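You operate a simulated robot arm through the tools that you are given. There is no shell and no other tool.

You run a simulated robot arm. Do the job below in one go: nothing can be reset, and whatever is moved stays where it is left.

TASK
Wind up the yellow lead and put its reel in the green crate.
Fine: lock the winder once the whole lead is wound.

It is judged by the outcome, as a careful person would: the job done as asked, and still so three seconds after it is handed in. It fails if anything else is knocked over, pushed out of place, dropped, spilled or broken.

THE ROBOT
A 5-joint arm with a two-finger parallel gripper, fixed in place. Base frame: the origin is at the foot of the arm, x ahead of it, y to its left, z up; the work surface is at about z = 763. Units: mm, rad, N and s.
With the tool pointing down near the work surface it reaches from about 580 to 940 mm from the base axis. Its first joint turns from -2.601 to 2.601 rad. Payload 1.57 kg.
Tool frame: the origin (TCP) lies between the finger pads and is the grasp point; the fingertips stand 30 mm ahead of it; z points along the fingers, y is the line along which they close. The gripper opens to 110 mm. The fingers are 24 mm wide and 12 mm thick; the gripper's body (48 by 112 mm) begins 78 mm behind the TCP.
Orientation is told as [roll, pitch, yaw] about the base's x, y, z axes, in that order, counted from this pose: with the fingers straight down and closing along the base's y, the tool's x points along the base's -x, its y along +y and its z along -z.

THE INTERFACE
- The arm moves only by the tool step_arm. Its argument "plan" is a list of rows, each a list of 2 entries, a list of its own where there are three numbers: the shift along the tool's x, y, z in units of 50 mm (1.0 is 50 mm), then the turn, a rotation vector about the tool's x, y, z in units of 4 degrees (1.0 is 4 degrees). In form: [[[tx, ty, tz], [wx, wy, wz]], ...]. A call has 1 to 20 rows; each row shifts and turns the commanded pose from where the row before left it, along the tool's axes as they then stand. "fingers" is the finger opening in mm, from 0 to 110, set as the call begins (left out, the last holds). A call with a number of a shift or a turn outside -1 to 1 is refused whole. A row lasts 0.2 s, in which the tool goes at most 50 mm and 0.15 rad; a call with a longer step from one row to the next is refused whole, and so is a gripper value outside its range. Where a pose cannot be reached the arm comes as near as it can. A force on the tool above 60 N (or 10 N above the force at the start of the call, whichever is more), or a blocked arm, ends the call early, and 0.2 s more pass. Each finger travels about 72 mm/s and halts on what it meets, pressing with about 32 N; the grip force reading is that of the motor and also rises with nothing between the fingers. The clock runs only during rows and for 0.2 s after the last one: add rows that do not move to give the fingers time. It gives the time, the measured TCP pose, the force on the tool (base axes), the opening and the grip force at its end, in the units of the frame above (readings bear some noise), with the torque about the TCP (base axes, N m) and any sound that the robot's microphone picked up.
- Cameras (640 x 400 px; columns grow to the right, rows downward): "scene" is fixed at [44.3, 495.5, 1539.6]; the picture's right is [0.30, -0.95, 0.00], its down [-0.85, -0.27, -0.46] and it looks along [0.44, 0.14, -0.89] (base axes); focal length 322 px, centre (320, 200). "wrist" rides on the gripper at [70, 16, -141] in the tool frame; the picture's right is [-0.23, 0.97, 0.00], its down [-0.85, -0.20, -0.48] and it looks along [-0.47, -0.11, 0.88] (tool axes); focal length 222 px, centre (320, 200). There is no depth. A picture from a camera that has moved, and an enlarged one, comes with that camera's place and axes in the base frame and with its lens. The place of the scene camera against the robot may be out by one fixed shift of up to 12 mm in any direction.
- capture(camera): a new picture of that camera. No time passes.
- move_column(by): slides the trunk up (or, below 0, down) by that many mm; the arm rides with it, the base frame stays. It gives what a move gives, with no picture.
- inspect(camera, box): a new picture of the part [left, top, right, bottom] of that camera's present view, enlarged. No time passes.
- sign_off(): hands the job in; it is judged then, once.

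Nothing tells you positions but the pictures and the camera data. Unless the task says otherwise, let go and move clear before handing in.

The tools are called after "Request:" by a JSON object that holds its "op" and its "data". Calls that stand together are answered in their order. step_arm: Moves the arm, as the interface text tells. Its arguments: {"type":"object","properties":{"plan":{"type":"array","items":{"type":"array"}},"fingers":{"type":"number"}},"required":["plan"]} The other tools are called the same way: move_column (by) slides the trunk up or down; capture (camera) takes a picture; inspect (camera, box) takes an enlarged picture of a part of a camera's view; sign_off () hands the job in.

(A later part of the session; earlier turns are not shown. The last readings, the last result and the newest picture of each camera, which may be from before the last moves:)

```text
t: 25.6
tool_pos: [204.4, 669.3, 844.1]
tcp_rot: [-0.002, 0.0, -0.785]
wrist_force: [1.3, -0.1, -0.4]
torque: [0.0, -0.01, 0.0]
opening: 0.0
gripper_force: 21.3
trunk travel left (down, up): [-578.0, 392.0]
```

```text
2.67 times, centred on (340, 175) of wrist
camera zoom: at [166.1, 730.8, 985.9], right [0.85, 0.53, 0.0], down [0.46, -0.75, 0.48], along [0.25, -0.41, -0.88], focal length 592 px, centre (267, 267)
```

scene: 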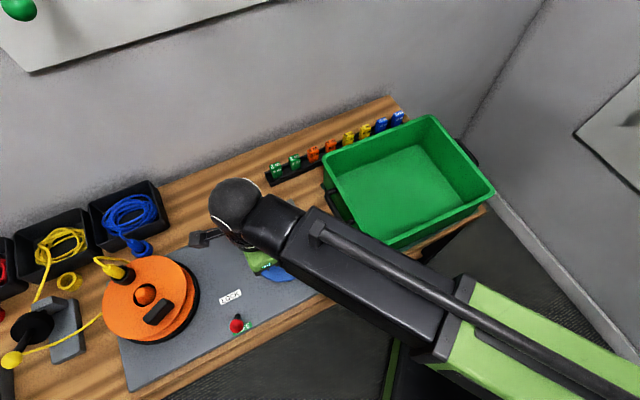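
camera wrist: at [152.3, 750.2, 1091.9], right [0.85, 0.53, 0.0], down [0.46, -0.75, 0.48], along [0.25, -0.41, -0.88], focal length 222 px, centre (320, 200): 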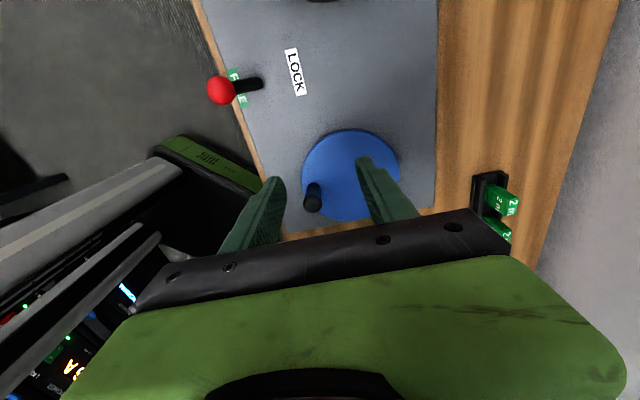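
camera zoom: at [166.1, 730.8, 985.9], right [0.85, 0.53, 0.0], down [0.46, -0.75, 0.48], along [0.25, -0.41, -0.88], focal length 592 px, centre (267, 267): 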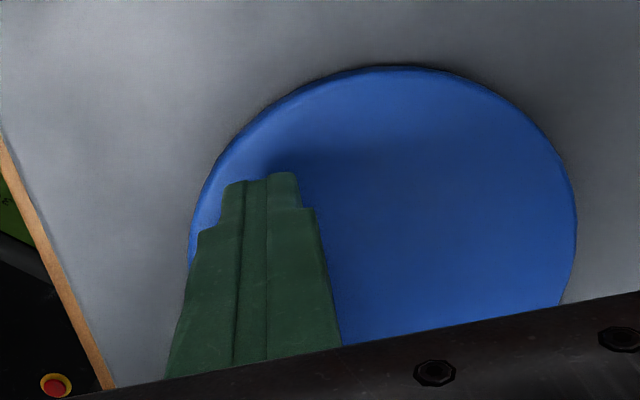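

Now a first test push counter-clockwise through about 90°, then check the reel and lead.

Request:
{"op": "step_arm", "data": {"plan": [[[-0.087, -0.18, 0], [0, 0, 0]], [[-0.233, -0.149, 0], [0, 0, 0]], [[-0.264, -0.083, 0], [0, 0, 0]], [[-0.276, -0.012, 0], [0, 0, 0]], [[-0.27, 0.06, 0], [0, 0, 0]], [[-0.245, 0.128, 0], [0, 0, 0]], [[-0.204, 0.187, 0], [0, 0, 0]], [[0, 0, 0], [0, 0, 0]]], "fingers": 0}}

Request:
{"op": "capture", "data": {"camera": "scene"}}

Request:
{"op": "inspect", "data": {"camera": "scene", "box": [0, 220, 240, 390]}}

Request:
{"op": "inspect", "data": {"camera": "wrist", "box": [220, 100, 460, 250]}}

```text
t: 27.4
tool_pos: [258.5, 610.7, 844.1]
tcp_rot: [-0.001, -0.001, -0.786]
wrist_force: [0.3, 0.0, -0.4]
torque: [0.0, 0.01, -0.02]
opening: 0.0
gripper_force: 21.1
trunk travel left (down, up): [-578.0, 392.0]
```

```text
taken
```

scene: 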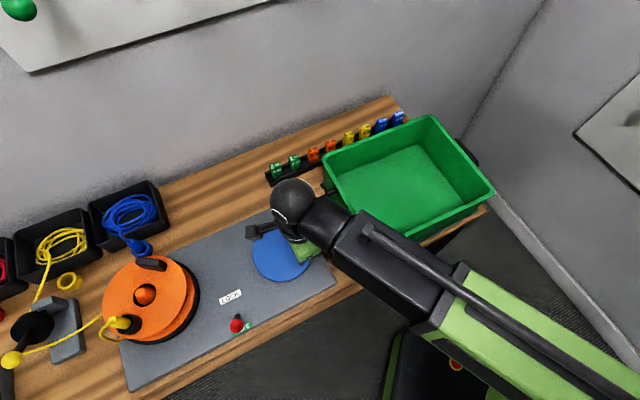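

```text
2.35 times, centred on (120, 305) of scene
camera zoom: at [44.3, 495.5, 1539.6], right [0.3, -0.95, 0.0], down [-0.85, -0.27, -0.46], along [0.44, 0.14, -0.89], focal length 757 px, centre (791, -47)
```

zoom: 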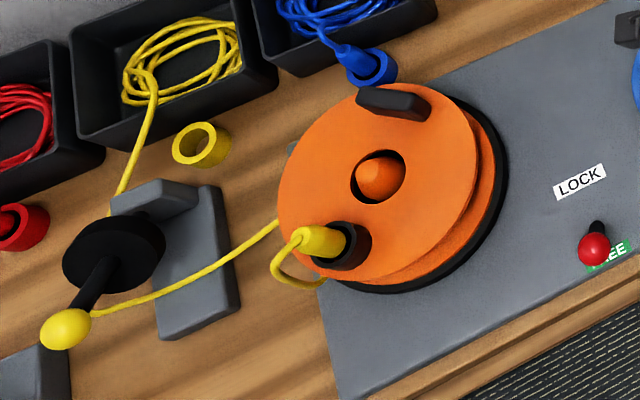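

```text
2.67 times, centred on (340, 175) of wrist
camera zoom: at [221.7, 672.9, 985.8], right [0.85, 0.53, 0.0], down [0.46, -0.74, 0.48], along [0.25, -0.41, -0.88], focal length 592 px, centre (267, 267)
```

zoom: 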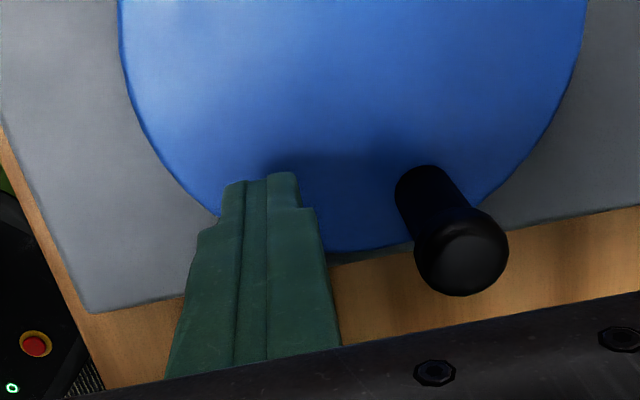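

The reel moved a lot; I need to confirm its sense. I'll push a further short arc and compare.

Request:
{"op": "step_arm", "data": {"plan": [[[-0.137, 0.248, 0], [0, 0, 0]], [[-0.083, 0.264, 0], [0, 0, 0]], [[-0.006, 0.138, 0], [0, 0, 0]], [[-0.006, 0.138, 0], [0, 0, 0]], [[0, 0, 0], [0, 0, 0]]], "fingers": 0}}

Request:
{"op": "inspect", "data": {"camera": "scene", "box": [0, 220, 240, 390]}}

Request:
{"op": "inspect", "data": {"camera": "wrist", "box": [220, 100, 460, 250]}}

```text
t: 28.6
tool_pos: [295.1, 631.5, 845.1]
tcp_rot: [-0.002, 0.0, -0.785]
wrist_force: [0.3, 0.6, -0.5]
torque: [0.0, -0.01, 0.0]
opening: 0.0
gripper_force: 21.3
trunk travel left (down, up): [-578.0, 392.0]
```

```text
2.35 times, centred on (120, 305) of scene
camera zoom: at [44.3, 495.5, 1539.6], right [0.3, -0.95, 0.0], down [-0.85, -0.27, -0.46], along [0.44, 0.14, -0.89], focal length 757 px, centre (791, -47)
```

zoom: 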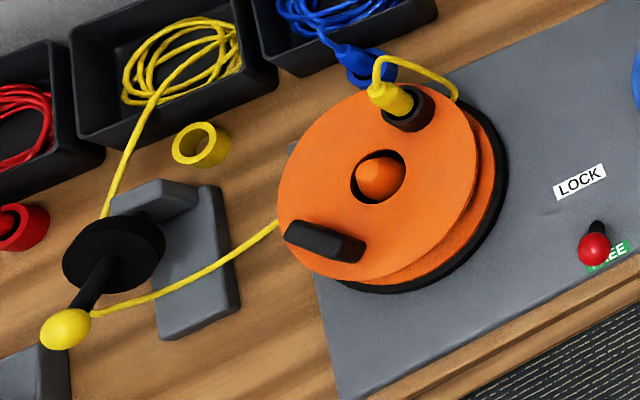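

```text
2.67 times, centred on (340, 175) of wrist
camera zoom: at [258.0, 694.5, 985.8], right [0.85, 0.53, 0.0], down [0.46, -0.75, 0.48], along [0.25, -0.41, -0.88], focal length 592 px, centre (267, 267)
```

zoom: 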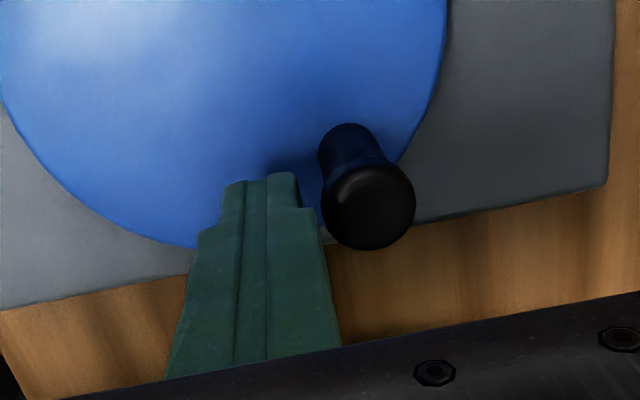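

Request:
{"op": "step_arm", "data": {"plan": [[[0.01, 0.065, 0], [0, 0, 0]], [[0.012, 0.065, 0], [0, 0, 0]], [[0.012, 0.064, 0], [0, 0, 0]], [[0, 0, 0], [0, 0, 0]]], "fingers": 0}}

Request:
{"op": "inspect", "data": {"camera": "scene", "box": [0, 220, 240, 390]}}

Request:
{"op": "inspect", "data": {"camera": "wrist", "box": [220, 100, 460, 250]}}

```text
t: 29.6
tool_pos: [299.1, 639.7, 844.6]
tcp_rot: [-0.001, -0.002, -0.786]
wrist_force: [-0.4, -0.3, 0.4]
torque: [0.03, -0.03, 0.02]
opening: 0.0
gripper_force: 21.7
trunk travel left (down, up): [-578.0, 392.0]
```

```text
2.35 times, centred on (120, 305) of scene
camera zoom: at [44.3, 495.5, 1539.6], right [0.3, -0.95, 0.0], down [-0.85, -0.27, -0.46], along [0.44, 0.14, -0.89], focal length 757 px, centre (791, -47)
```

zoom: 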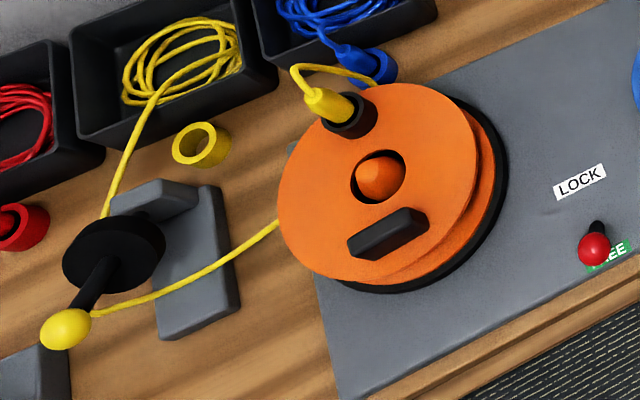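

```text
2.67 times, centred on (340, 175) of wrist
camera zoom: at [262.3, 701.8, 986.0], right [0.85, 0.53, 0.0], down [0.46, -0.75, 0.48], along [0.25, -0.41, -0.88], focal length 592 px, centre (267, 267)
```

zoom: 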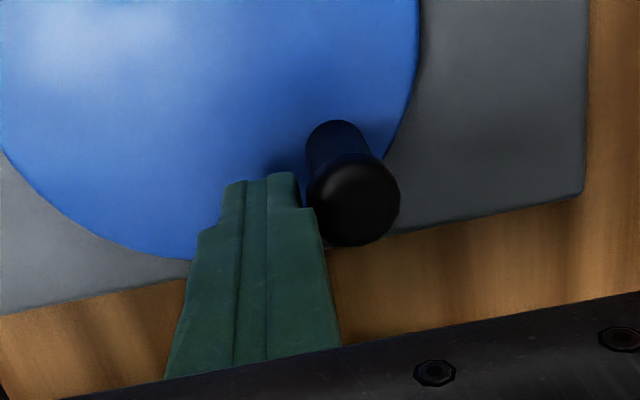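

Crank and reel turn the same way with about a 7.5:1 ratio, so the reel has made about 3 turns counter-clockwise. I'll check whether lead is actually leaving the yellow bin.

Request:
{"op": "inspect", "data": {"camera": "scene", "box": [15, 200, 105, 290]}}

Request:
{"op": "inspect", "data": {"camera": "scene", "box": [85, 240, 205, 350]}}

Request:
{"op": "inspect", "data": {"camera": "scene", "box": [0, 300, 100, 400]}}

```text
4.44 times, centred on (60, 245) of scene
camera zoom: at [44.3, 495.5, 1539.6], right [0.3, -0.95, 0.0], down [-0.85, -0.27, -0.46], along [0.44, 0.14, -0.89], focal length 1430 px, centre (1476, 0)
```

zoom: 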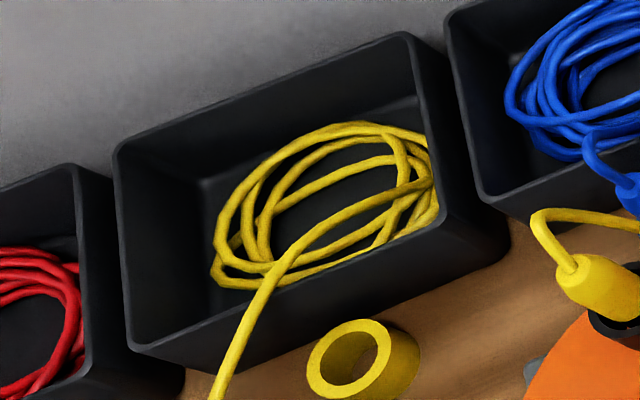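

```text
3.64 times, centred on (145, 295) of scene
camera zoom: at [44.3, 495.5, 1539.6], right [0.3, -0.95, 0.0], down [-0.85, -0.27, -0.46], along [0.44, 0.14, -0.89], focal length 1170 px, centre (956, -146)
```

zoom: 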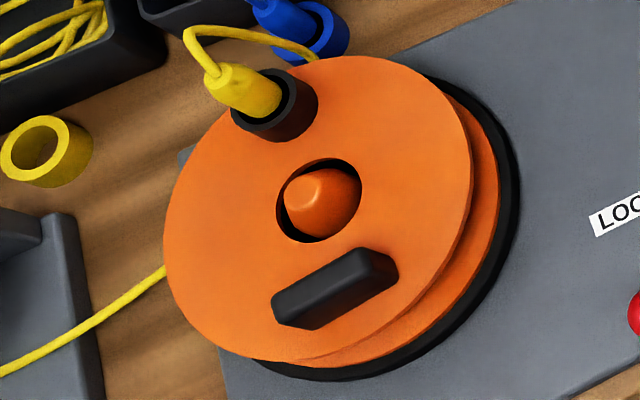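

```text
4.00 times, centred on (50, 350) of scene
camera zoom: at [44.3, 495.5, 1539.6], right [0.3, -0.95, 0.0], down [-0.85, -0.27, -0.46], along [0.44, 0.14, -0.89], focal length 1287 px, centre (1400, -400)
```

zoom: 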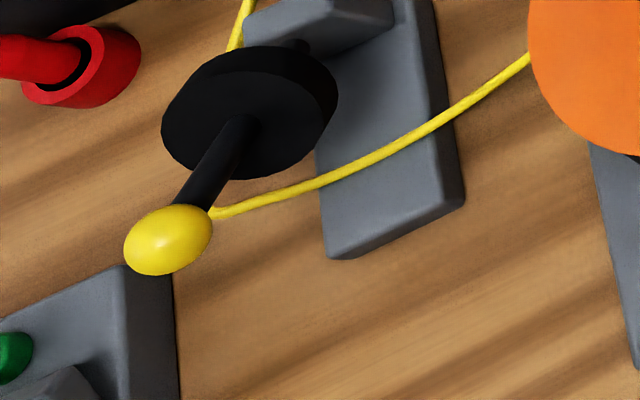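

The yellow coil in the bin has clearly fewer loops, so counter-clockwise is winding. I'll continue pushing the crank gently in moderate arcs.

Request:
{"op": "step_arm", "data": {"plan": [[[0.035, 0.175, 0], [0, 0, 0]], [[0.095, 0.158, 0], [0, 0, 0]], [[0.121, 0.139, 0], [0, 0, 0]], [[0.144, 0.116, 0], [0, 0, 0]], [[0.162, 0.09, 0], [0, 0, 0]], [[0.175, 0.06, 0], [0, 0, 0]], [[0.182, 0.029, 0], [0, 0, 0]], [[0, 0, 0], [0, 0, 0]]], "fingers": 0}}

Request:
{"op": "inspect", "data": {"camera": "scene", "box": [0, 220, 240, 390]}}

Request:
{"op": "inspect", "data": {"camera": "scene", "box": [15, 200, 105, 290]}}

Request:
{"op": "inspect", "data": {"camera": "wrist", "box": [180, 60, 460, 250]}}

```text
t: 30.6
tool_pos: [302.7, 667.9, 843.2]
tcp_rot: [-0.015, 0.006, -0.78]
wrist_force: [0.5, -0.1, 0.0]
torque: [-0.03, 0.04, 0.02]
opening: 0.5
gripper_force: 21.4
trunk travel left (down, up): [-578.0, 392.0]
stopped in row 4: the force on the tool passed its limit at 66 N (the readings are from after the stop); the commanded pose is now the measured one
```

```text
2.35 times, centred on (120, 305) of scene
camera zoom: at [44.3, 495.5, 1539.6], right [0.3, -0.95, 0.0], down [-0.85, -0.27, -0.46], along [0.44, 0.14, -0.89], focal length 757 px, centre (791, -47)
```

zoom: 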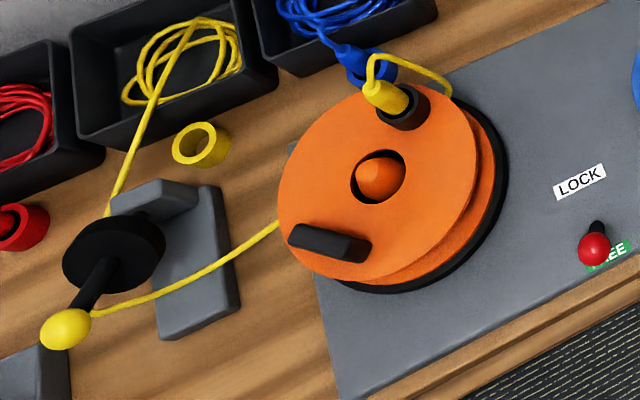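

```text
4.44 times, centred on (60, 245) of scene
camera zoom: at [44.3, 495.5, 1539.6], right [0.3, -0.95, 0.0], down [-0.85, -0.27, -0.46], along [0.44, 0.14, -0.89], focal length 1430 px, centre (1476, 0)
```

zoom: 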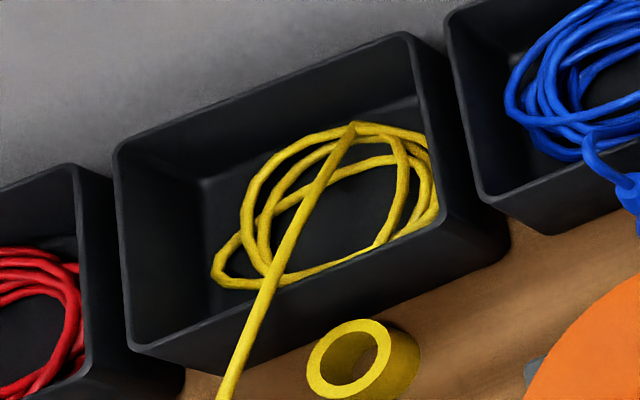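

```text
2.11 times, centred on (320, 155) of wrist
camera zoom: at [266.4, 730.9, 985.8], right [0.85, 0.53, -0.02], down [0.47, -0.74, 0.48], along [0.24, -0.41, -0.88], focal length 468 px, centre (320, 295)
```

zoom: 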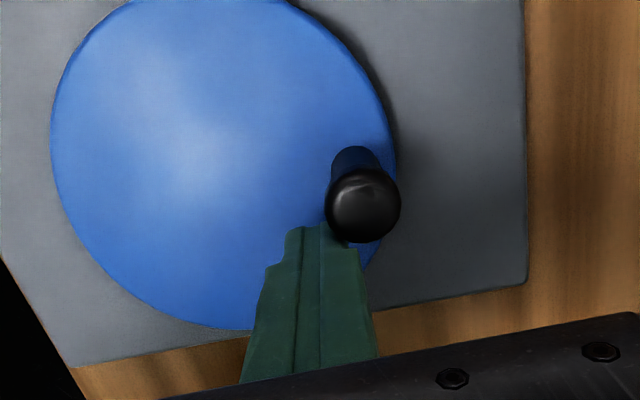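

A force spike came from the peg striking the knob after it coasted (the geared-up reel feels heavy at the crank). I'll go about half as fast from here.

Request:
{"op": "step_arm", "data": {"plan": [[[-0.025, 0.086, 0], [0, 0, 0]], [[0.074, 0.055, 0], [0, 0, 0]], [[0.079, 0.048, 0], [0, 0, 0]], [[0.083, 0.041, 0], [0, 0, 0]], [[0.086, 0.034, 0], [0, 0, 0]], [[0.089, 0.026, 0], [0, 0, 0]], [[0.091, 0.018, 0], [0, 0, 0]], [[0.092, 0.01, 0], [0, 0, 0]], [[0.092, 0.002, 0], [0, 0, 0]], [[0.092, -0.006, 0], [0, 0, 0]], [[0.091, -0.014, 0], [0, 0, 0]], [[0.09, -0.022, 0], [0, 0, 0]], [[0.088, -0.029, 0], [0, 0, 0]], [[0.085, -0.037, 0], [0, 0, 0]], [[0.081, -0.044, 0], [0, 0, 0]], [[0.077, -0.051, 0], [0, 0, 0]]], "fingers": 0}}

Request:
{"op": "inspect", "data": {"camera": "scene", "box": [0, 220, 240, 390]}}

Request:
{"op": "inspect", "data": {"camera": "scene", "box": [15, 200, 105, 290]}}

Request:
{"op": "inspect", "data": {"camera": "wrist", "box": [180, 60, 460, 250]}}

```text
t: 34.0
tool_pos: [260.0, 717.2, 844.2]
tcp_rot: [-0.016, 0.006, -0.783]
wrist_force: [-0.5, -1.1, -0.2]
torque: [0.01, 0.02, 0.02]
opening: 0.3
gripper_force: 21.3
trunk travel left (down, up): [-578.0, 392.0]
```

```text
2.35 times, centred on (120, 305) of scene
camera zoom: at [44.3, 495.5, 1539.6], right [0.3, -0.95, 0.0], down [-0.85, -0.27, -0.46], along [0.44, 0.14, -0.89], focal length 757 px, centre (791, -47)
```

zoom: 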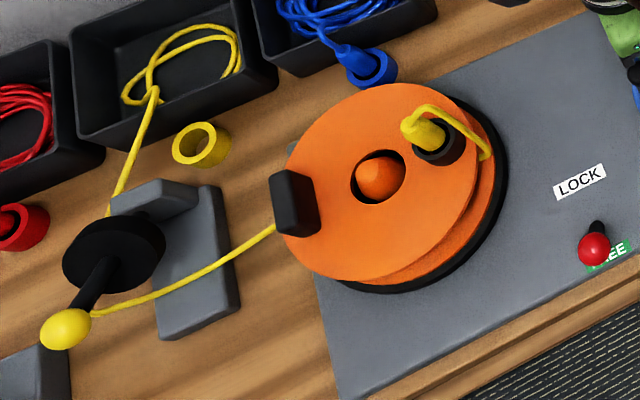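

```text
4.44 times, centred on (60, 245) of scene
camera zoom: at [44.3, 495.5, 1539.6], right [0.3, -0.95, 0.0], down [-0.85, -0.27, -0.46], along [0.44, 0.14, -0.89], focal length 1430 px, centre (1476, 0)
```

zoom: 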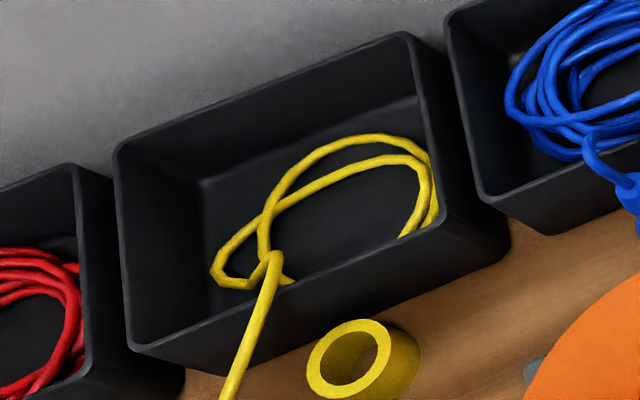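

```text
2.11 times, centred on (320, 155) of wrist
camera zoom: at [224.2, 780.5, 985.9], right [0.85, 0.53, -0.02], down [0.47, -0.74, 0.48], along [0.24, -0.41, -0.88], focal length 468 px, centre (320, 295)
```

zoom: 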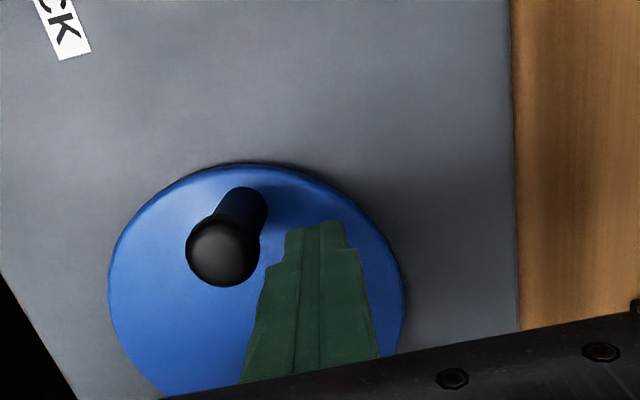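

Smooth this time; under two loops remain in the bin. Continuing at the same gentle pace.

Request:
{"op": "step_arm", "data": {"plan": [[[0.035, -0.032, 0], [0, 0, 0]], [[0.067, -0.064, 0], [0, 0, 0]], [[0.061, -0.069, 0], [0, 0, 0]], [[0.055, -0.074, 0], [0, 0, 0]], [[0.048, -0.079, 0], [0, 0, 0]], [[0.041, -0.083, 0], [0, 0, 0]], [[0.034, -0.086, 0], [0, 0, 0]], [[0.026, -0.089, 0], [0, 0, 0]], [[0.018, -0.091, 0], [0, 0, 0]], [[0.01, -0.092, 0], [0, 0, 0]], [[0.002, -0.092, 0], [0, 0, 0]], [[-0.006, -0.092, 0], [0, 0, 0]], [[-0.014, -0.091, 0], [0, 0, 0]]], "fingers": 0}}

Request:
{"op": "inspect", "data": {"camera": "scene", "box": [0, 220, 240, 390]}}

Request:
{"op": "inspect", "data": {"camera": "scene", "box": [15, 200, 105, 290]}}

Request:
{"op": "inspect", "data": {"camera": "wrist", "box": [180, 60, 460, 250]}}

```text
t: 36.8
tool_pos: [210.3, 693.5, 845.2]
tcp_rot: [-0.015, 0.004, -0.78]
wrist_force: [-0.7, 0.1, 0.0]
torque: [0.02, -0.01, 0.01]
opening: 0.0
gripper_force: 21.8
trunk travel left (down, up): [-578.0, 392.0]
```

```text
2.35 times, centred on (120, 305) of scene
camera zoom: at [44.3, 495.5, 1539.6], right [0.3, -0.95, 0.0], down [-0.85, -0.27, -0.46], along [0.44, 0.14, -0.89], focal length 757 px, centre (791, -47)
```

zoom: 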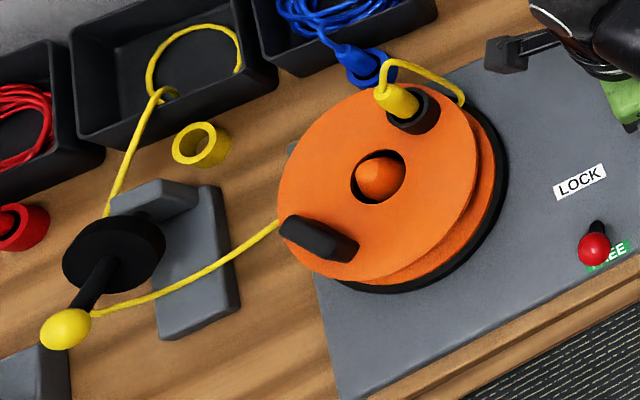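

```text
4.44 times, centred on (60, 245) of scene
camera zoom: at [44.3, 495.5, 1539.6], right [0.3, -0.95, 0.0], down [-0.85, -0.27, -0.46], along [0.44, 0.14, -0.89], focal length 1430 px, centre (1476, 0)
```

zoom: 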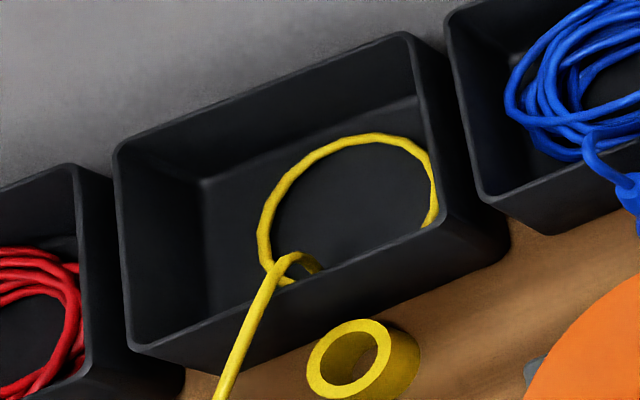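

```text
2.11 times, centred on (320, 155) of wrist
camera zoom: at [173.8, 756.5, 985.9], right [0.85, 0.53, -0.02], down [0.47, -0.74, 0.48], along [0.24, -0.41, -0.88], focal length 468 px, centre (320, 295)
```

zoom: 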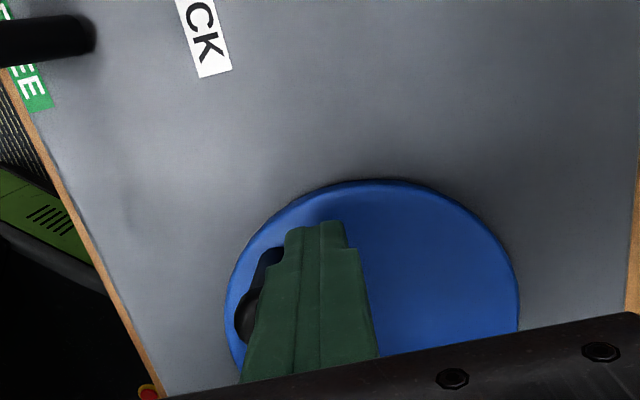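

One loop remains in the bin. Continuing.

Request:
{"op": "step_arm", "data": {"plan": [[[-0.018, -0.09, 0], [0, 0, 0]], [[-0.029, -0.088, 0], [0, 0, 0]], [[-0.037, -0.085, 0], [0, 0, 0]], [[-0.044, -0.081, 0], [0, 0, 0]], [[-0.051, -0.077, 0], [0, 0, 0]], [[-0.058, -0.072, 0], [0, 0, 0]], [[-0.064, -0.067, 0], [0, 0, 0]], [[-0.069, -0.061, 0], [0, 0, 0]], [[-0.074, -0.055, 0], [0, 0, 0]], [[-0.079, -0.048, 0], [0, 0, 0]], [[-0.083, -0.041, 0], [0, 0, 0]]], "fingers": 0}}

Request:
{"op": "inspect", "data": {"camera": "scene", "box": [0, 200, 240, 390]}}

Request:
{"op": "inspect", "data": {"camera": "wrist", "box": [180, 60, 460, 250]}}

```text
t: 39.2
tool_pos: [204.7, 644.2, 843.8]
tcp_rot: [-0.016, 0.003, -0.781]
wrist_force: [-1.0, 0.0, -0.6]
torque: [-0.01, -0.01, -0.01]
opening: 0.0
gripper_force: 21.1
trunk travel left (down, up): [-578.0, 392.0]
```

```text
2.11 times, centred on (120, 295) of scene
camera zoom: at [44.3, 495.5, 1539.6], right [0.3, -0.95, 0.0], down [-0.85, -0.27, -0.46], along [0.44, 0.14, -0.89], focal length 678 px, centre (741, 0)
```

zoom: 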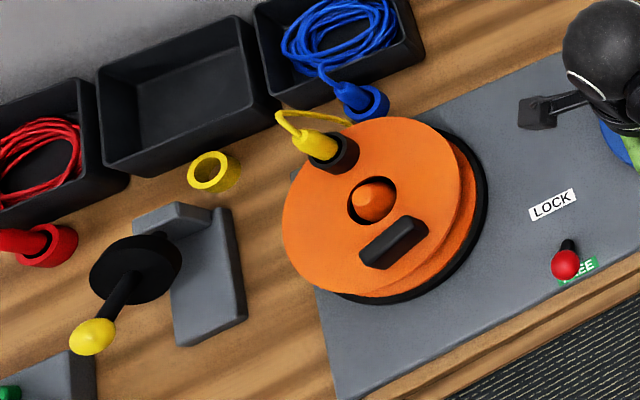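

```text
2.11 times, centred on (320, 155) of wrist
camera zoom: at [169.1, 707.7, 985.8], right [0.85, 0.53, -0.02], down [0.47, -0.74, 0.48], along [0.24, -0.41, -0.88], focal length 468 px, centre (320, 295)
```

zoom: 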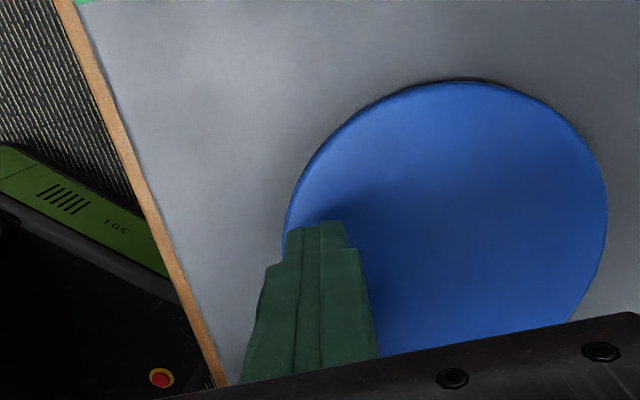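

The bin, guide and span are now empty of yellow lead — it's all on the reel. I'll check for any loose tail before locking.

Request:
{"op": "inspect", "data": {"camera": "scene", "box": [85, 240, 205, 350]}}

Request:
{"op": "inspect", "data": {"camera": "scene", "box": [0, 300, 130, 400]}}

```text
3.64 times, centred on (145, 295) of scene
camera zoom: at [44.3, 495.5, 1539.6], right [0.3, -0.95, 0.0], down [-0.85, -0.27, -0.46], along [0.44, 0.14, -0.89], focal length 1170 px, centre (956, -146)
```

zoom: 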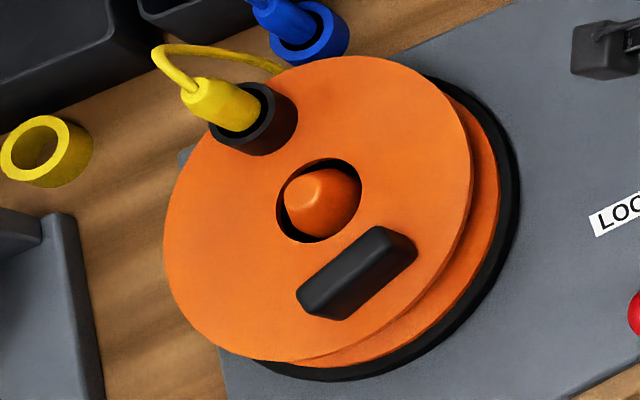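

```text
4.00 times, centred on (65, 350) of scene
camera zoom: at [44.3, 495.5, 1539.6], right [0.3, -0.95, 0.0], down [-0.85, -0.27, -0.46], along [0.44, 0.14, -0.89], focal length 1287 px, centre (1340, -400)
```

zoom: 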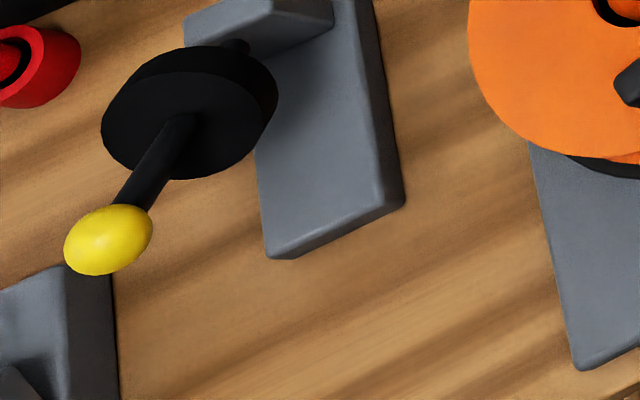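

Everything is wound with no loose tail. Next: rise, straighten the tool, and go to the lever at FREE ≈[70,686].

Request:
{"op": "move_column", "data": {"by": 60}}

Request:
{"op": "step_arm", "data": {"plan": [[[0, 0, 0], [-0.19, 0.13, 0.06]], [[0.616, -0.324, 0], [0, 0, 0]], [[0.616, -0.324, 0], [0, 0, 0]], [[0.616, -0.324, 0], [0, 0, 0]], [[0.616, -0.324, 0], [0, 0, 0]], [[0, 0, 0], [0, 0, 0]]], "fingers": 60}}

Request:
{"op": "inspect", "data": {"camera": "wrist", "box": [220, 80, 460, 240]}}

```text
t: 40.2
tool_pos: [205.0, 644.5, 904.7]
tcp_rot: [-0.016, 0.004, -0.782]
wrist_force: [-0.2, 0.0, 0.5]
torque: [0.0, -0.01, -0.02]
opening: 0.0
gripper_force: 20.8
trunk travel left (down, up): [-638.0, 332.0]
```

```text
t: 41.6
tool_pos: [70.1, 688.3, 904.6]
tcp_rot: [-0.002, 0.013, -0.786]
wrist_force: [-0.7, 0.0, -0.5]
torque: [0.0, -0.02, 0.04]
opening: 60.2
gripper_force: 0.1
trunk travel left (down, up): [-638.0, 332.0]
```

```text
2.50 times, centred on (340, 160) of wrist
camera zoom: at [34.3, 749.1, 1046.7], right [0.85, 0.53, -0.01], down [0.47, -0.75, 0.47], along [0.24, -0.4, -0.88], focal length 555 px, centre (270, 300)
```

zoom: 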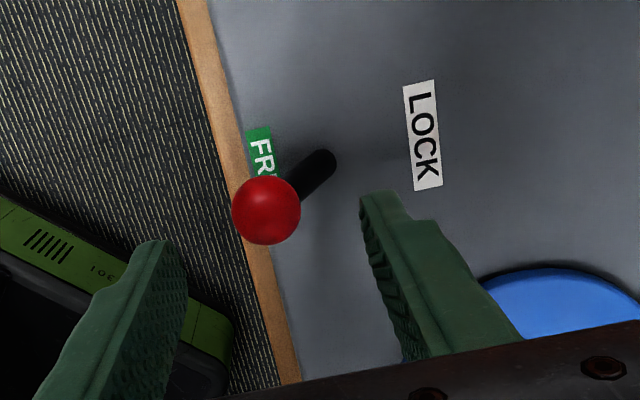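

Ball confirmed at [70,686]. Lowering around it.

Request:
{"op": "step_arm", "data": {"plan": [[[0, 0, 0], [-0.13, -0.13, 0]], [[0, 0, 0], [0, 0, 0]]], "fingers": 60}}

Request:
{"op": "move_column", "data": {"by": -54}}

Request:
{"op": "inspect", "data": {"camera": "wrist", "box": [220, 100, 420, 240]}}

```text
t: 42.2
tool_pos: [71.2, 686.9, 904.3]
tcp_rot: [0.008, 0.003, -0.786]
wrist_force: [-0.1, 0.5, 0.0]
torque: [-0.03, 0.01, -0.05]
opening: 60.0
gripper_force: 0.0
trunk travel left (down, up): [-638.0, 332.0]
```

```text
t: 43.2
tool_pos: [71.4, 687.5, 851.6]
tcp_rot: [0.006, 0.002, -0.786]
wrist_force: [0.0, 0.2, -0.7]
torque: [0.01, 0.01, -0.02]
opening: 60.0
gripper_force: 0.0
trunk travel left (down, up): [-584.0, 386.0]
```

```text
2.86 times, centred on (320, 170) of wrist
camera zoom: at [33.1, 748.3, 992.3], right [0.85, 0.53, 0.01], down [0.46, -0.75, 0.47], along [0.25, -0.4, -0.88], focal length 635 px, centre (320, 286)
```

zoom: 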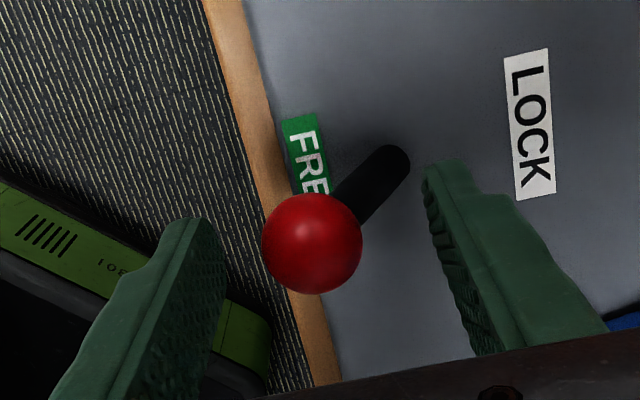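

Ball is centred between the fingers. Narrowing the gap and sweeping toward LOCK.

Request:
{"op": "step_arm", "data": {"plan": [[[0, 0, 0], [0, 0, 0]], [[0, 0, 0], [0, 0, 0]], [[0, 0.2, 0], [0, 0, 0]], [[0, 0.2, 0], [0, 0, 0]], [[0, 0.2, 0], [0, 0, 0]], [[0, 0.2, 0], [0, 0, 0]], [[0, 0.2, 0], [0, 0, 0]], [[0, 0.2, 0], [0, 0, 0]], [[0, 0, 0], [0, 0, 0]]], "fingers": 40}}

Request:
{"op": "inspect", "data": {"camera": "wrist", "box": [220, 100, 420, 240]}}

Request:
{"op": "inspect", "data": {"camera": "scene", "box": [0, 200, 240, 390]}}

```text
t: 45.2
tool_pos: [113.4, 728.7, 850.5]
tcp_rot: [0.007, 0.004, -0.786]
wrist_force: [0.4, 0.2, 0.5]
torque: [0.01, 0.01, 0.01]
opening: 40.3
gripper_force: 0.0
trunk travel left (down, up): [-584.0, 386.0]
```

```text
2.86 times, centred on (320, 170) of wrist
camera zoom: at [75.9, 790.9, 992.2], right [0.85, 0.53, 0.01], down [0.46, -0.75, 0.47], along [0.25, -0.4, -0.88], focal length 635 px, centre (320, 286)
```

zoom: 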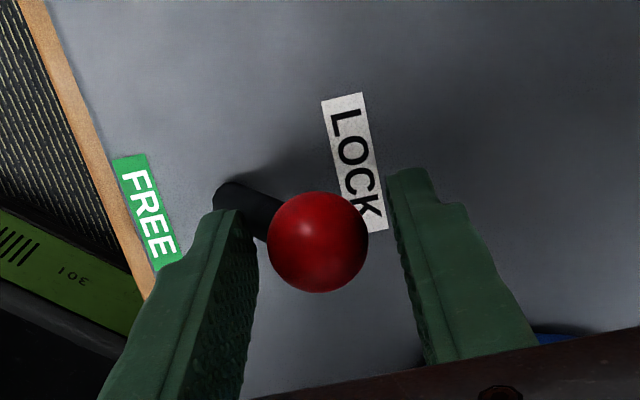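

```text
2.11 times, centred on (120, 295) of scene
camera zoom: at [44.3, 495.5, 1539.6], right [0.3, -0.95, 0.0], down [-0.85, -0.27, -0.46], along [0.44, 0.14, -0.89], focal length 678 px, centre (741, 0)
```

zoom: 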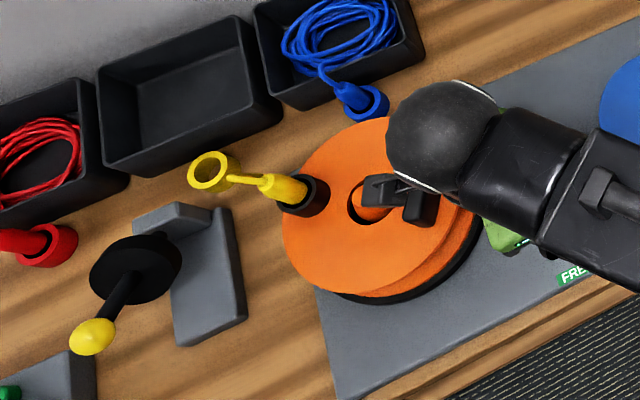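

The lever is back at LOCK. The reel coasted a bit before locking, so I'll check the plug and its lead closely after rising clear.

Request:
{"op": "move_column", "data": {"by": 100}}

Request:
{"op": "inspect", "data": {"camera": "scene", "box": [60, 240, 200, 350]}}

Request:
{"op": "capture", "data": {"camera": "wrist"}}

```text
t: 46.5
tool_pos: [113.9, 729.3, 949.8]
tcp_rot: [0.007, 0.003, -0.785]
wrist_force: [1.0, 0.9, 0.4]
torque: [-0.03, 0.0, 0.03]
opening: 40.0
gripper_force: 0.1
trunk travel left (down, up): [-684.0, 286.0]
```

```text
3.64 times, centred on (130, 295) of scene
camera zoom: at [44.3, 495.5, 1539.6], right [0.3, -0.95, 0.0], down [-0.85, -0.27, -0.46], along [0.44, 0.14, -0.89], focal length 1170 px, centre (1011, -146)
```

zoom: 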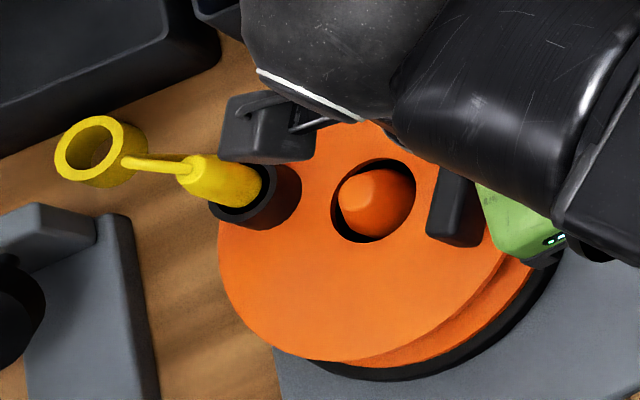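

```text
taken
camera wrist: at [75.7, 791.0, 1092.1], right [0.85, 0.53, 0.01], down [0.46, -0.75, 0.47], along [0.25, -0.4, -0.88], focal length 222 px, centre (320, 200)
```

wrist: 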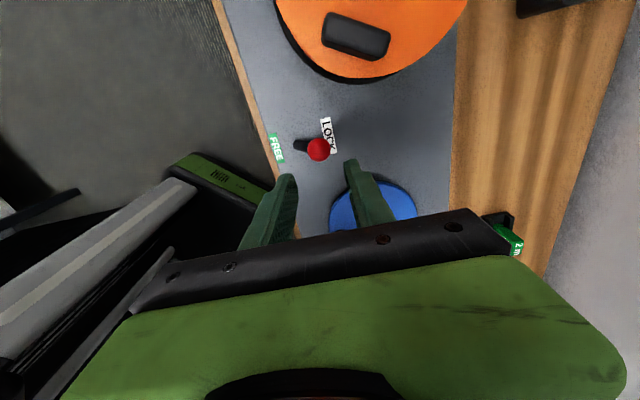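

The lever is at LOCK and the plug is still seated. The reel's black handle is at about [84,832] with its long side ~19° off the x axis, so I'll turn the tool to close across it and take a closer look.

Request:
{"op": "step_arm", "data": {"plan": [[[0, 0, 0], [0, 0, -1]], [[0, 0, 0], [0, 0, -1]], [[0, 0, 0], [0, 0, -1]], [[0, 0, 0], [0, 0, -1]], [[0, 0, 0], [0, 0, -1]], [[0, 0, 0], [0, 0, -1]], [[0, 0, 0], [0, 0, -1]], [[0, 0, 0], [0, 0, -1]], [[0, 0, 0], [0, 0, -1]], [[0, 0, 0], [0, 0, -1]], [[0, 0, 0], [0, 0, -1]], [[0, 0, 0], [0, 0, -1]], [[0, 0, 0], [0, 0, -1]], [[0, 0, 0], [0, 0, -1]], [[0, 0, 0], [0, 0, -1]], [[0, 0, 0], [0, 0, -0.6]]], "fingers": 60}}

Request:
{"op": "capture", "data": {"camera": "wrist"}}

Request:
{"op": "capture", "data": {"camera": "scene"}}

```text
t: 49.9
tool_pos: [114.0, 730.9, 950.9]
tcp_rot: [0.007, -0.004, 0.307]
wrist_force: [0.4, -1.1, 0.9]
torque: [0.0, -0.01, -0.01]
opening: 59.8
gripper_force: 0.1
trunk travel left (down, up): [-684.0, 286.0]
```

```text
taken
camera wrist: at [42.8, 724.9, 1091.7], right [-0.08, 1.0, 0.01], down [0.87, 0.06, 0.48], along [0.48, 0.04, -0.88], focal length 222 px, centre (320, 200)
```

wrist: 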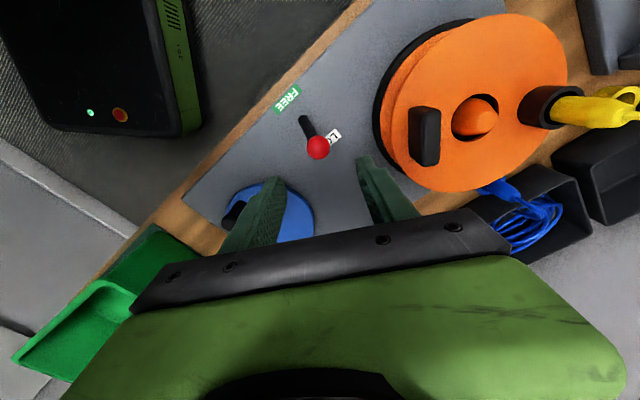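

```text
taken
```

scene: 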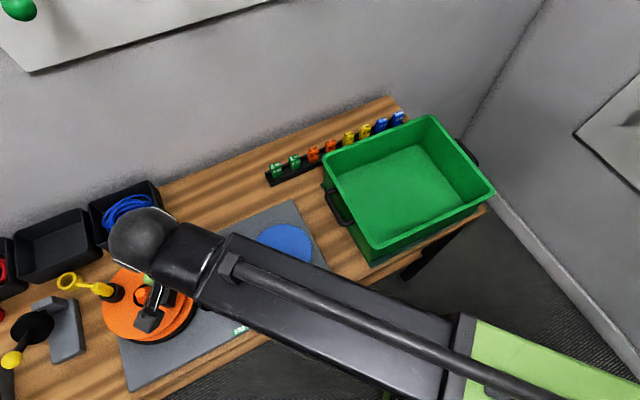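

Request:
{"op": "inspect", "data": {"camera": "wrist", "box": [370, 60, 560, 200]}}

Request:
{"op": "inspect", "data": {"camera": "wrist", "box": [500, 40, 640, 160]}}

```text
2.86 times, centred on (465, 130) of wrist
camera zoom: at [42.8, 724.9, 1091.7], right [-0.08, 1.0, 0.01], down [0.87, 0.06, 0.48], along [0.48, 0.04, -0.88], focal length 635 px, centre (-94, 400)
```

zoom: 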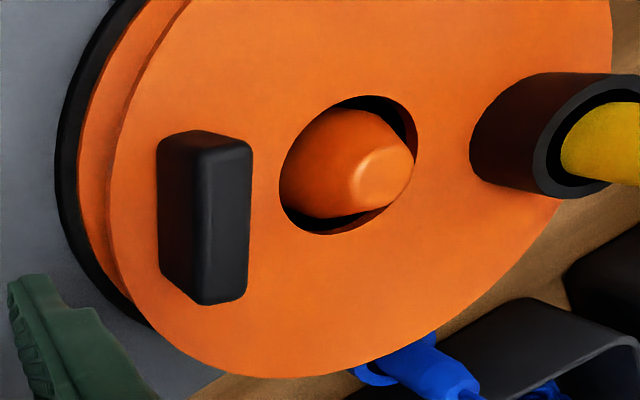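

```text
3.33 times, centred on (570, 100) of wrist
camera zoom: at [42.8, 724.9, 1091.7], right [-0.08, 1.0, 0.01], down [0.87, 0.06, 0.48], along [0.48, 0.04, -0.88], focal length 740 px, centre (-513, 533)
```

zoom: 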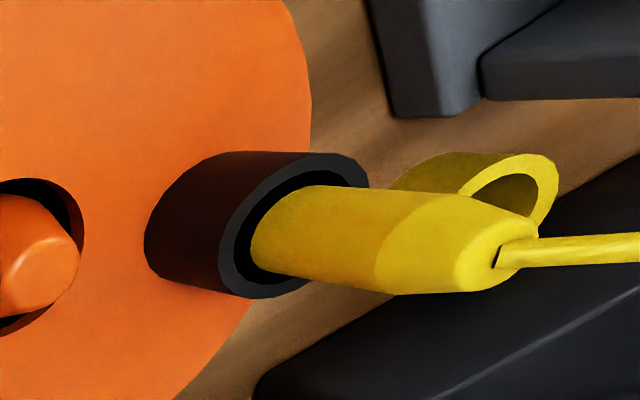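

Handle: centre ≈[83,830], about 50×15 mm, top z≈892 on the flange at ≈856. Before lifting the reel I'll survey the crate from above to know its rim, floor and centre.

Request:
{"op": "move_column", "data": {"by": 120}}

Request:
{"op": "step_arm", "data": {"plan": [[[-0.495, -0.669, 0], [0, 0, 0]], [[-0.495, -0.669, 0], [0, 0, 0]], [[-0.495, -0.669, 0], [0, 0, 0]], [[-0.495, -0.669, 0], [0, 0, 0]], [[-0.495, -0.669, 0], [0, 0, 0]], [[-0.495, -0.669, 0], [0, 0, 0]], [[-0.495, -0.669, 0], [0, 0, 0]], [[0, 0, 0], [0, 0, 0]]], "fingers": 36}}

Request:
{"op": "capture", "data": {"camera": "wrist"}}

Request:
{"op": "capture", "data": {"camera": "scene"}}

```text
t: 51.4
tool_pos: [115.4, 730.5, 1071.0]
tcp_rot: [0.007, -0.004, 0.304]
wrist_force: [0.4, -0.5, 0.0]
torque: [-0.01, 0.0, -0.03]
opening: 60.0
gripper_force: 0.1
trunk travel left (down, up): [-804.0, 166.0]
```

```text
t: 53.2
tool_pos: [351.5, 558.8, 1070.5]
tcp_rot: [0.007, -0.002, 0.304]
wrist_force: [0.3, -0.7, -0.3]
torque: [-0.02, -0.02, 0.04]
opening: 36.1
gripper_force: 0.1
trunk travel left (down, up): [-804.0, 166.0]
```

```text
taken
camera wrist: at [279.0, 553.0, 1211.7], right [-0.07, 1.0, 0.01], down [0.87, 0.06, 0.48], along [0.48, 0.04, -0.88], focal length 222 px, centre (320, 200)
```

wrist: 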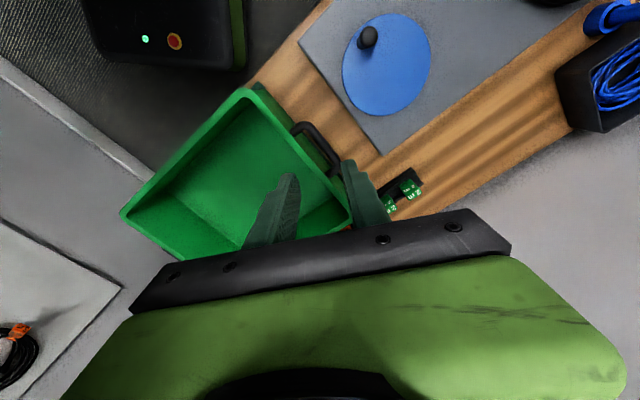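

```text
taken
```

scene: 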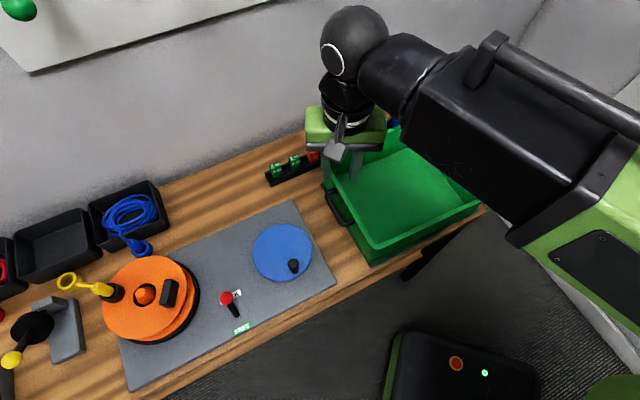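

Request:
{"op": "inspect", "data": {"camera": "wrist", "box": [100, 60, 400, 260]}}

Request:
{"op": "inspect", "data": {"camera": "scene", "box": [300, 110, 510, 280]}}

Request:
{"op": "inspect", "data": {"camera": "scene", "box": [50, 230, 250, 350]}}

```text
2.00 times, centred on (250, 160) of wrist
camera zoom: at [279.0, 553.0, 1211.7], right [-0.07, 1.0, 0.01], down [0.87, 0.06, 0.48], along [0.48, 0.04, -0.88], focal length 444 px, centre (460, 280)
```

zoom: 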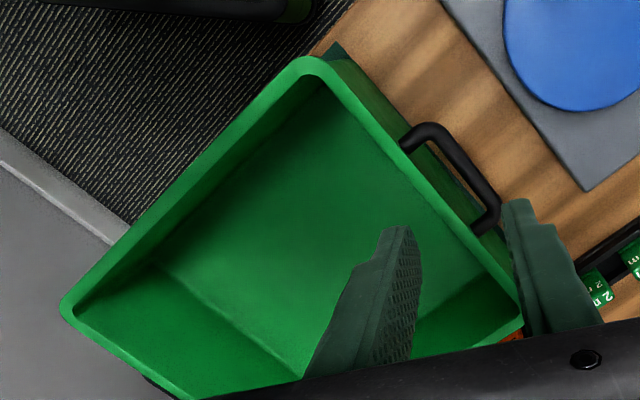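

```text
2.35 times, centred on (405, 195) of scene
camera zoom: at [44.3, 495.5, 1539.6], right [0.3, -0.95, 0.0], down [-0.85, -0.27, -0.46], along [0.44, 0.14, -0.89], focal length 757 px, centre (120, 212)
```

zoom: 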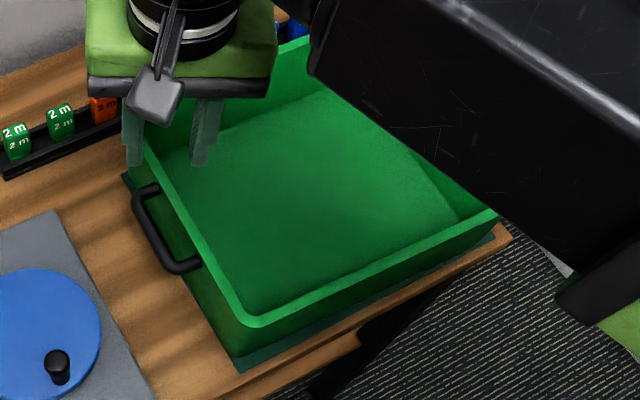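

```text
3.20 times, centred on (150, 290) of scene
camera zoom: at [44.3, 495.5, 1539.6], right [0.3, -0.95, 0.0], down [-0.85, -0.27, -0.46], along [0.44, 0.14, -0.89], focal length 1030 px, centre (864, -88)
```

zoom: 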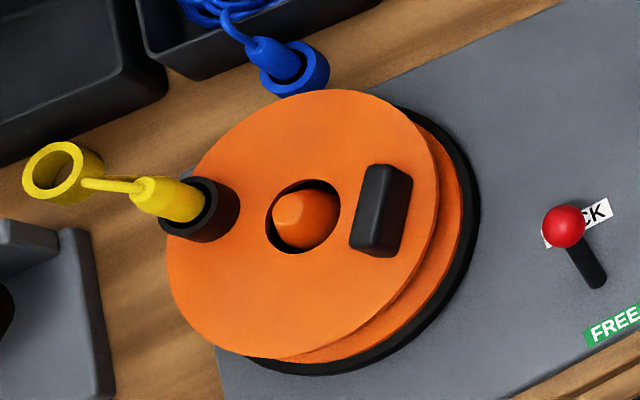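

Crate rim ≈ z 897, centre ≈[494,432], inner size ≈225×290 mm, so the ~180 mm reel fits flat. Now I return over the handle.

Request:
{"op": "step_arm", "data": {"plan": [[[0.35, 0.678, 0], [0, 0, 0]], [[0.35, 0.678, 0], [0, 0, 0]], [[0.35, 0.678, 0], [0, 0, 0]], [[0.35, 0.678, 0], [0, 0, 0]], [[0.35, 0.678, 0], [0, 0, 0]], [[0.35, 0.678, 0], [0, 0, 0]], [[0.35, 0.678, 0], [0, 0, 0]], [[0.35, 0.678, 0], [0, 0, 0]], [[0.35, 0.678, 0], [0, 0, 0]], [[0.35, 0.678, 0], [0, 0, 0]], [[0, 0, 0], [0, 0, 0]]], "fingers": 36}}

Request:
{"op": "move_column", "data": {"by": -120}}

Request:
{"op": "capture", "data": {"camera": "wrist"}}

Request:
{"op": "inspect", "data": {"camera": "wrist", "box": [220, 80, 460, 240]}}

```text
t: 55.6
tool_pos: [79.3, 830.3, 1070.0]
tcp_rot: [0.008, -0.003, 0.304]
wrist_force: [-0.3, -0.4, -0.3]
torque: [0.01, -0.02, -0.01]
opening: 36.0
gripper_force: 0.1
trunk travel left (down, up): [-804.0, 166.0]
```

```text
t: 57.1
tool_pos: [81.1, 830.4, 950.1]
tcp_rot: [0.007, -0.005, 0.304]
wrist_force: [0.2, -0.4, -0.7]
torque: [0.02, -0.01, 0.0]
opening: 35.9
gripper_force: 0.1
trunk travel left (down, up): [-684.0, 286.0]
```

```text
taken
camera wrist: at [9.4, 824.4, 1091.8], right [-0.07, 1.0, 0.01], down [0.87, 0.06, 0.48], along [0.48, 0.04, -0.88], focal length 222 px, centre (320, 200)
```

wrist: 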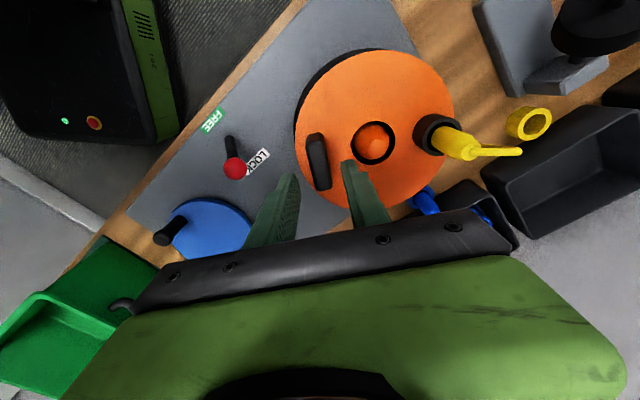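

```text
2.50 times, centred on (340, 160) of wrist
camera zoom: at [9.4, 824.4, 1091.8], right [-0.07, 1.0, 0.01], down [0.87, 0.06, 0.48], along [0.48, 0.04, -0.88], focal length 555 px, centre (270, 300)
```

zoom: 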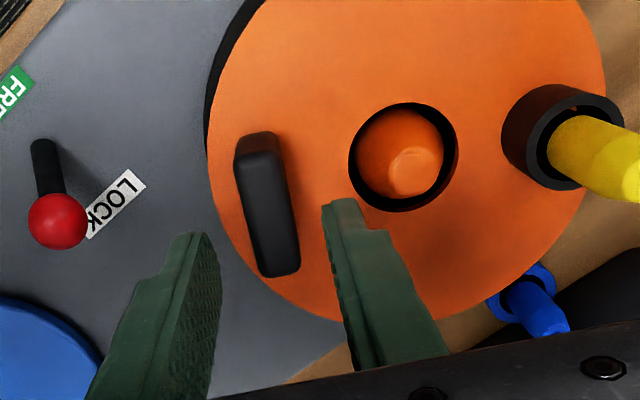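

Handle lies centred between the fingers. A tiny yaw trim, then I'll lower most of the way and check; also a look at the plug's lead.

Request:
{"op": "step_arm", "data": {"plan": [[[-0.02, 0, 0], [0, 0, 0.35]], [[0, 0, 0], [0, 0, 0]]], "fingers": 36}}

Request:
{"op": "inspect", "data": {"camera": "wrist", "box": [380, 70, 580, 230]}}

Request:
{"op": "move_column", "data": {"by": -45}}

Request:
{"op": "inspect", "data": {"camera": "wrist", "box": [220, 80, 460, 240]}}

```text
t: 57.7
tool_pos: [82.7, 829.9, 950.2]
tcp_rot: [0.008, -0.003, 0.279]
wrist_force: [-0.9, 0.0, 0.3]
torque: [-0.03, 0.0, -0.01]
opening: 36.2
gripper_force: 0.1
trunk travel left (down, up): [-684.0, 286.0]
```

```text
2.50 times, centred on (480, 150) of wrist
camera zoom: at [10.6, 826.6, 1091.7], right [-0.05, 1.0, 0.01], down [0.88, 0.04, 0.48], along [0.48, 0.03, -0.88], focal length 555 px, centre (-80, 325)
```

zoom: 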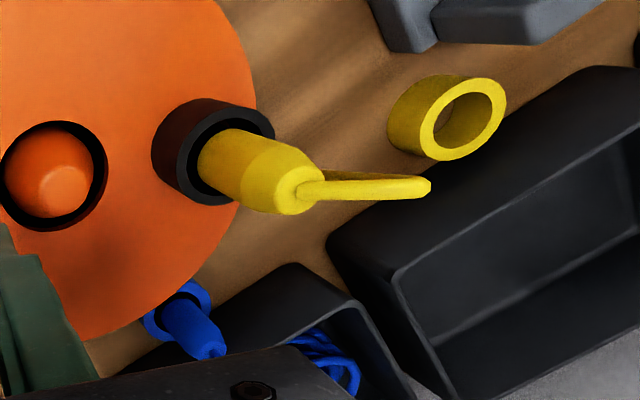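

```text
t: 58.6
tool_pos: [82.4, 829.8, 906.0]
tcp_rot: [0.007, -0.006, 0.278]
wrist_force: [-0.5, 0.3, 0.4]
torque: [0.03, 0.01, 0.02]
opening: 35.9
gripper_force: 0.1
trunk travel left (down, up): [-639.0, 331.0]
```

```text
2.50 times, centred on (340, 160) of wrist
camera zoom: at [10.5, 826.4, 1046.8], right [-0.05, 1.0, 0.01], down [0.88, 0.04, 0.48], along [0.48, 0.03, -0.88], focal length 555 px, centre (270, 300)
```

zoom: 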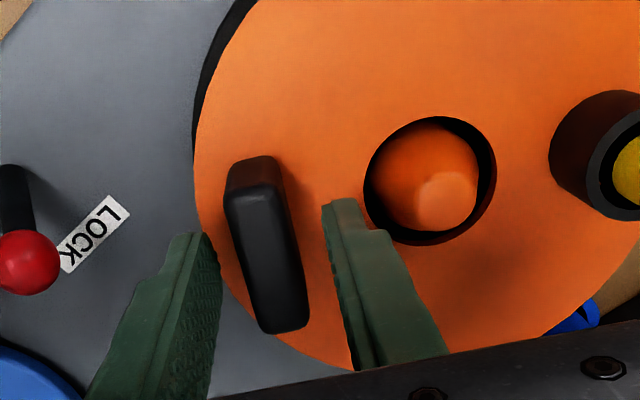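

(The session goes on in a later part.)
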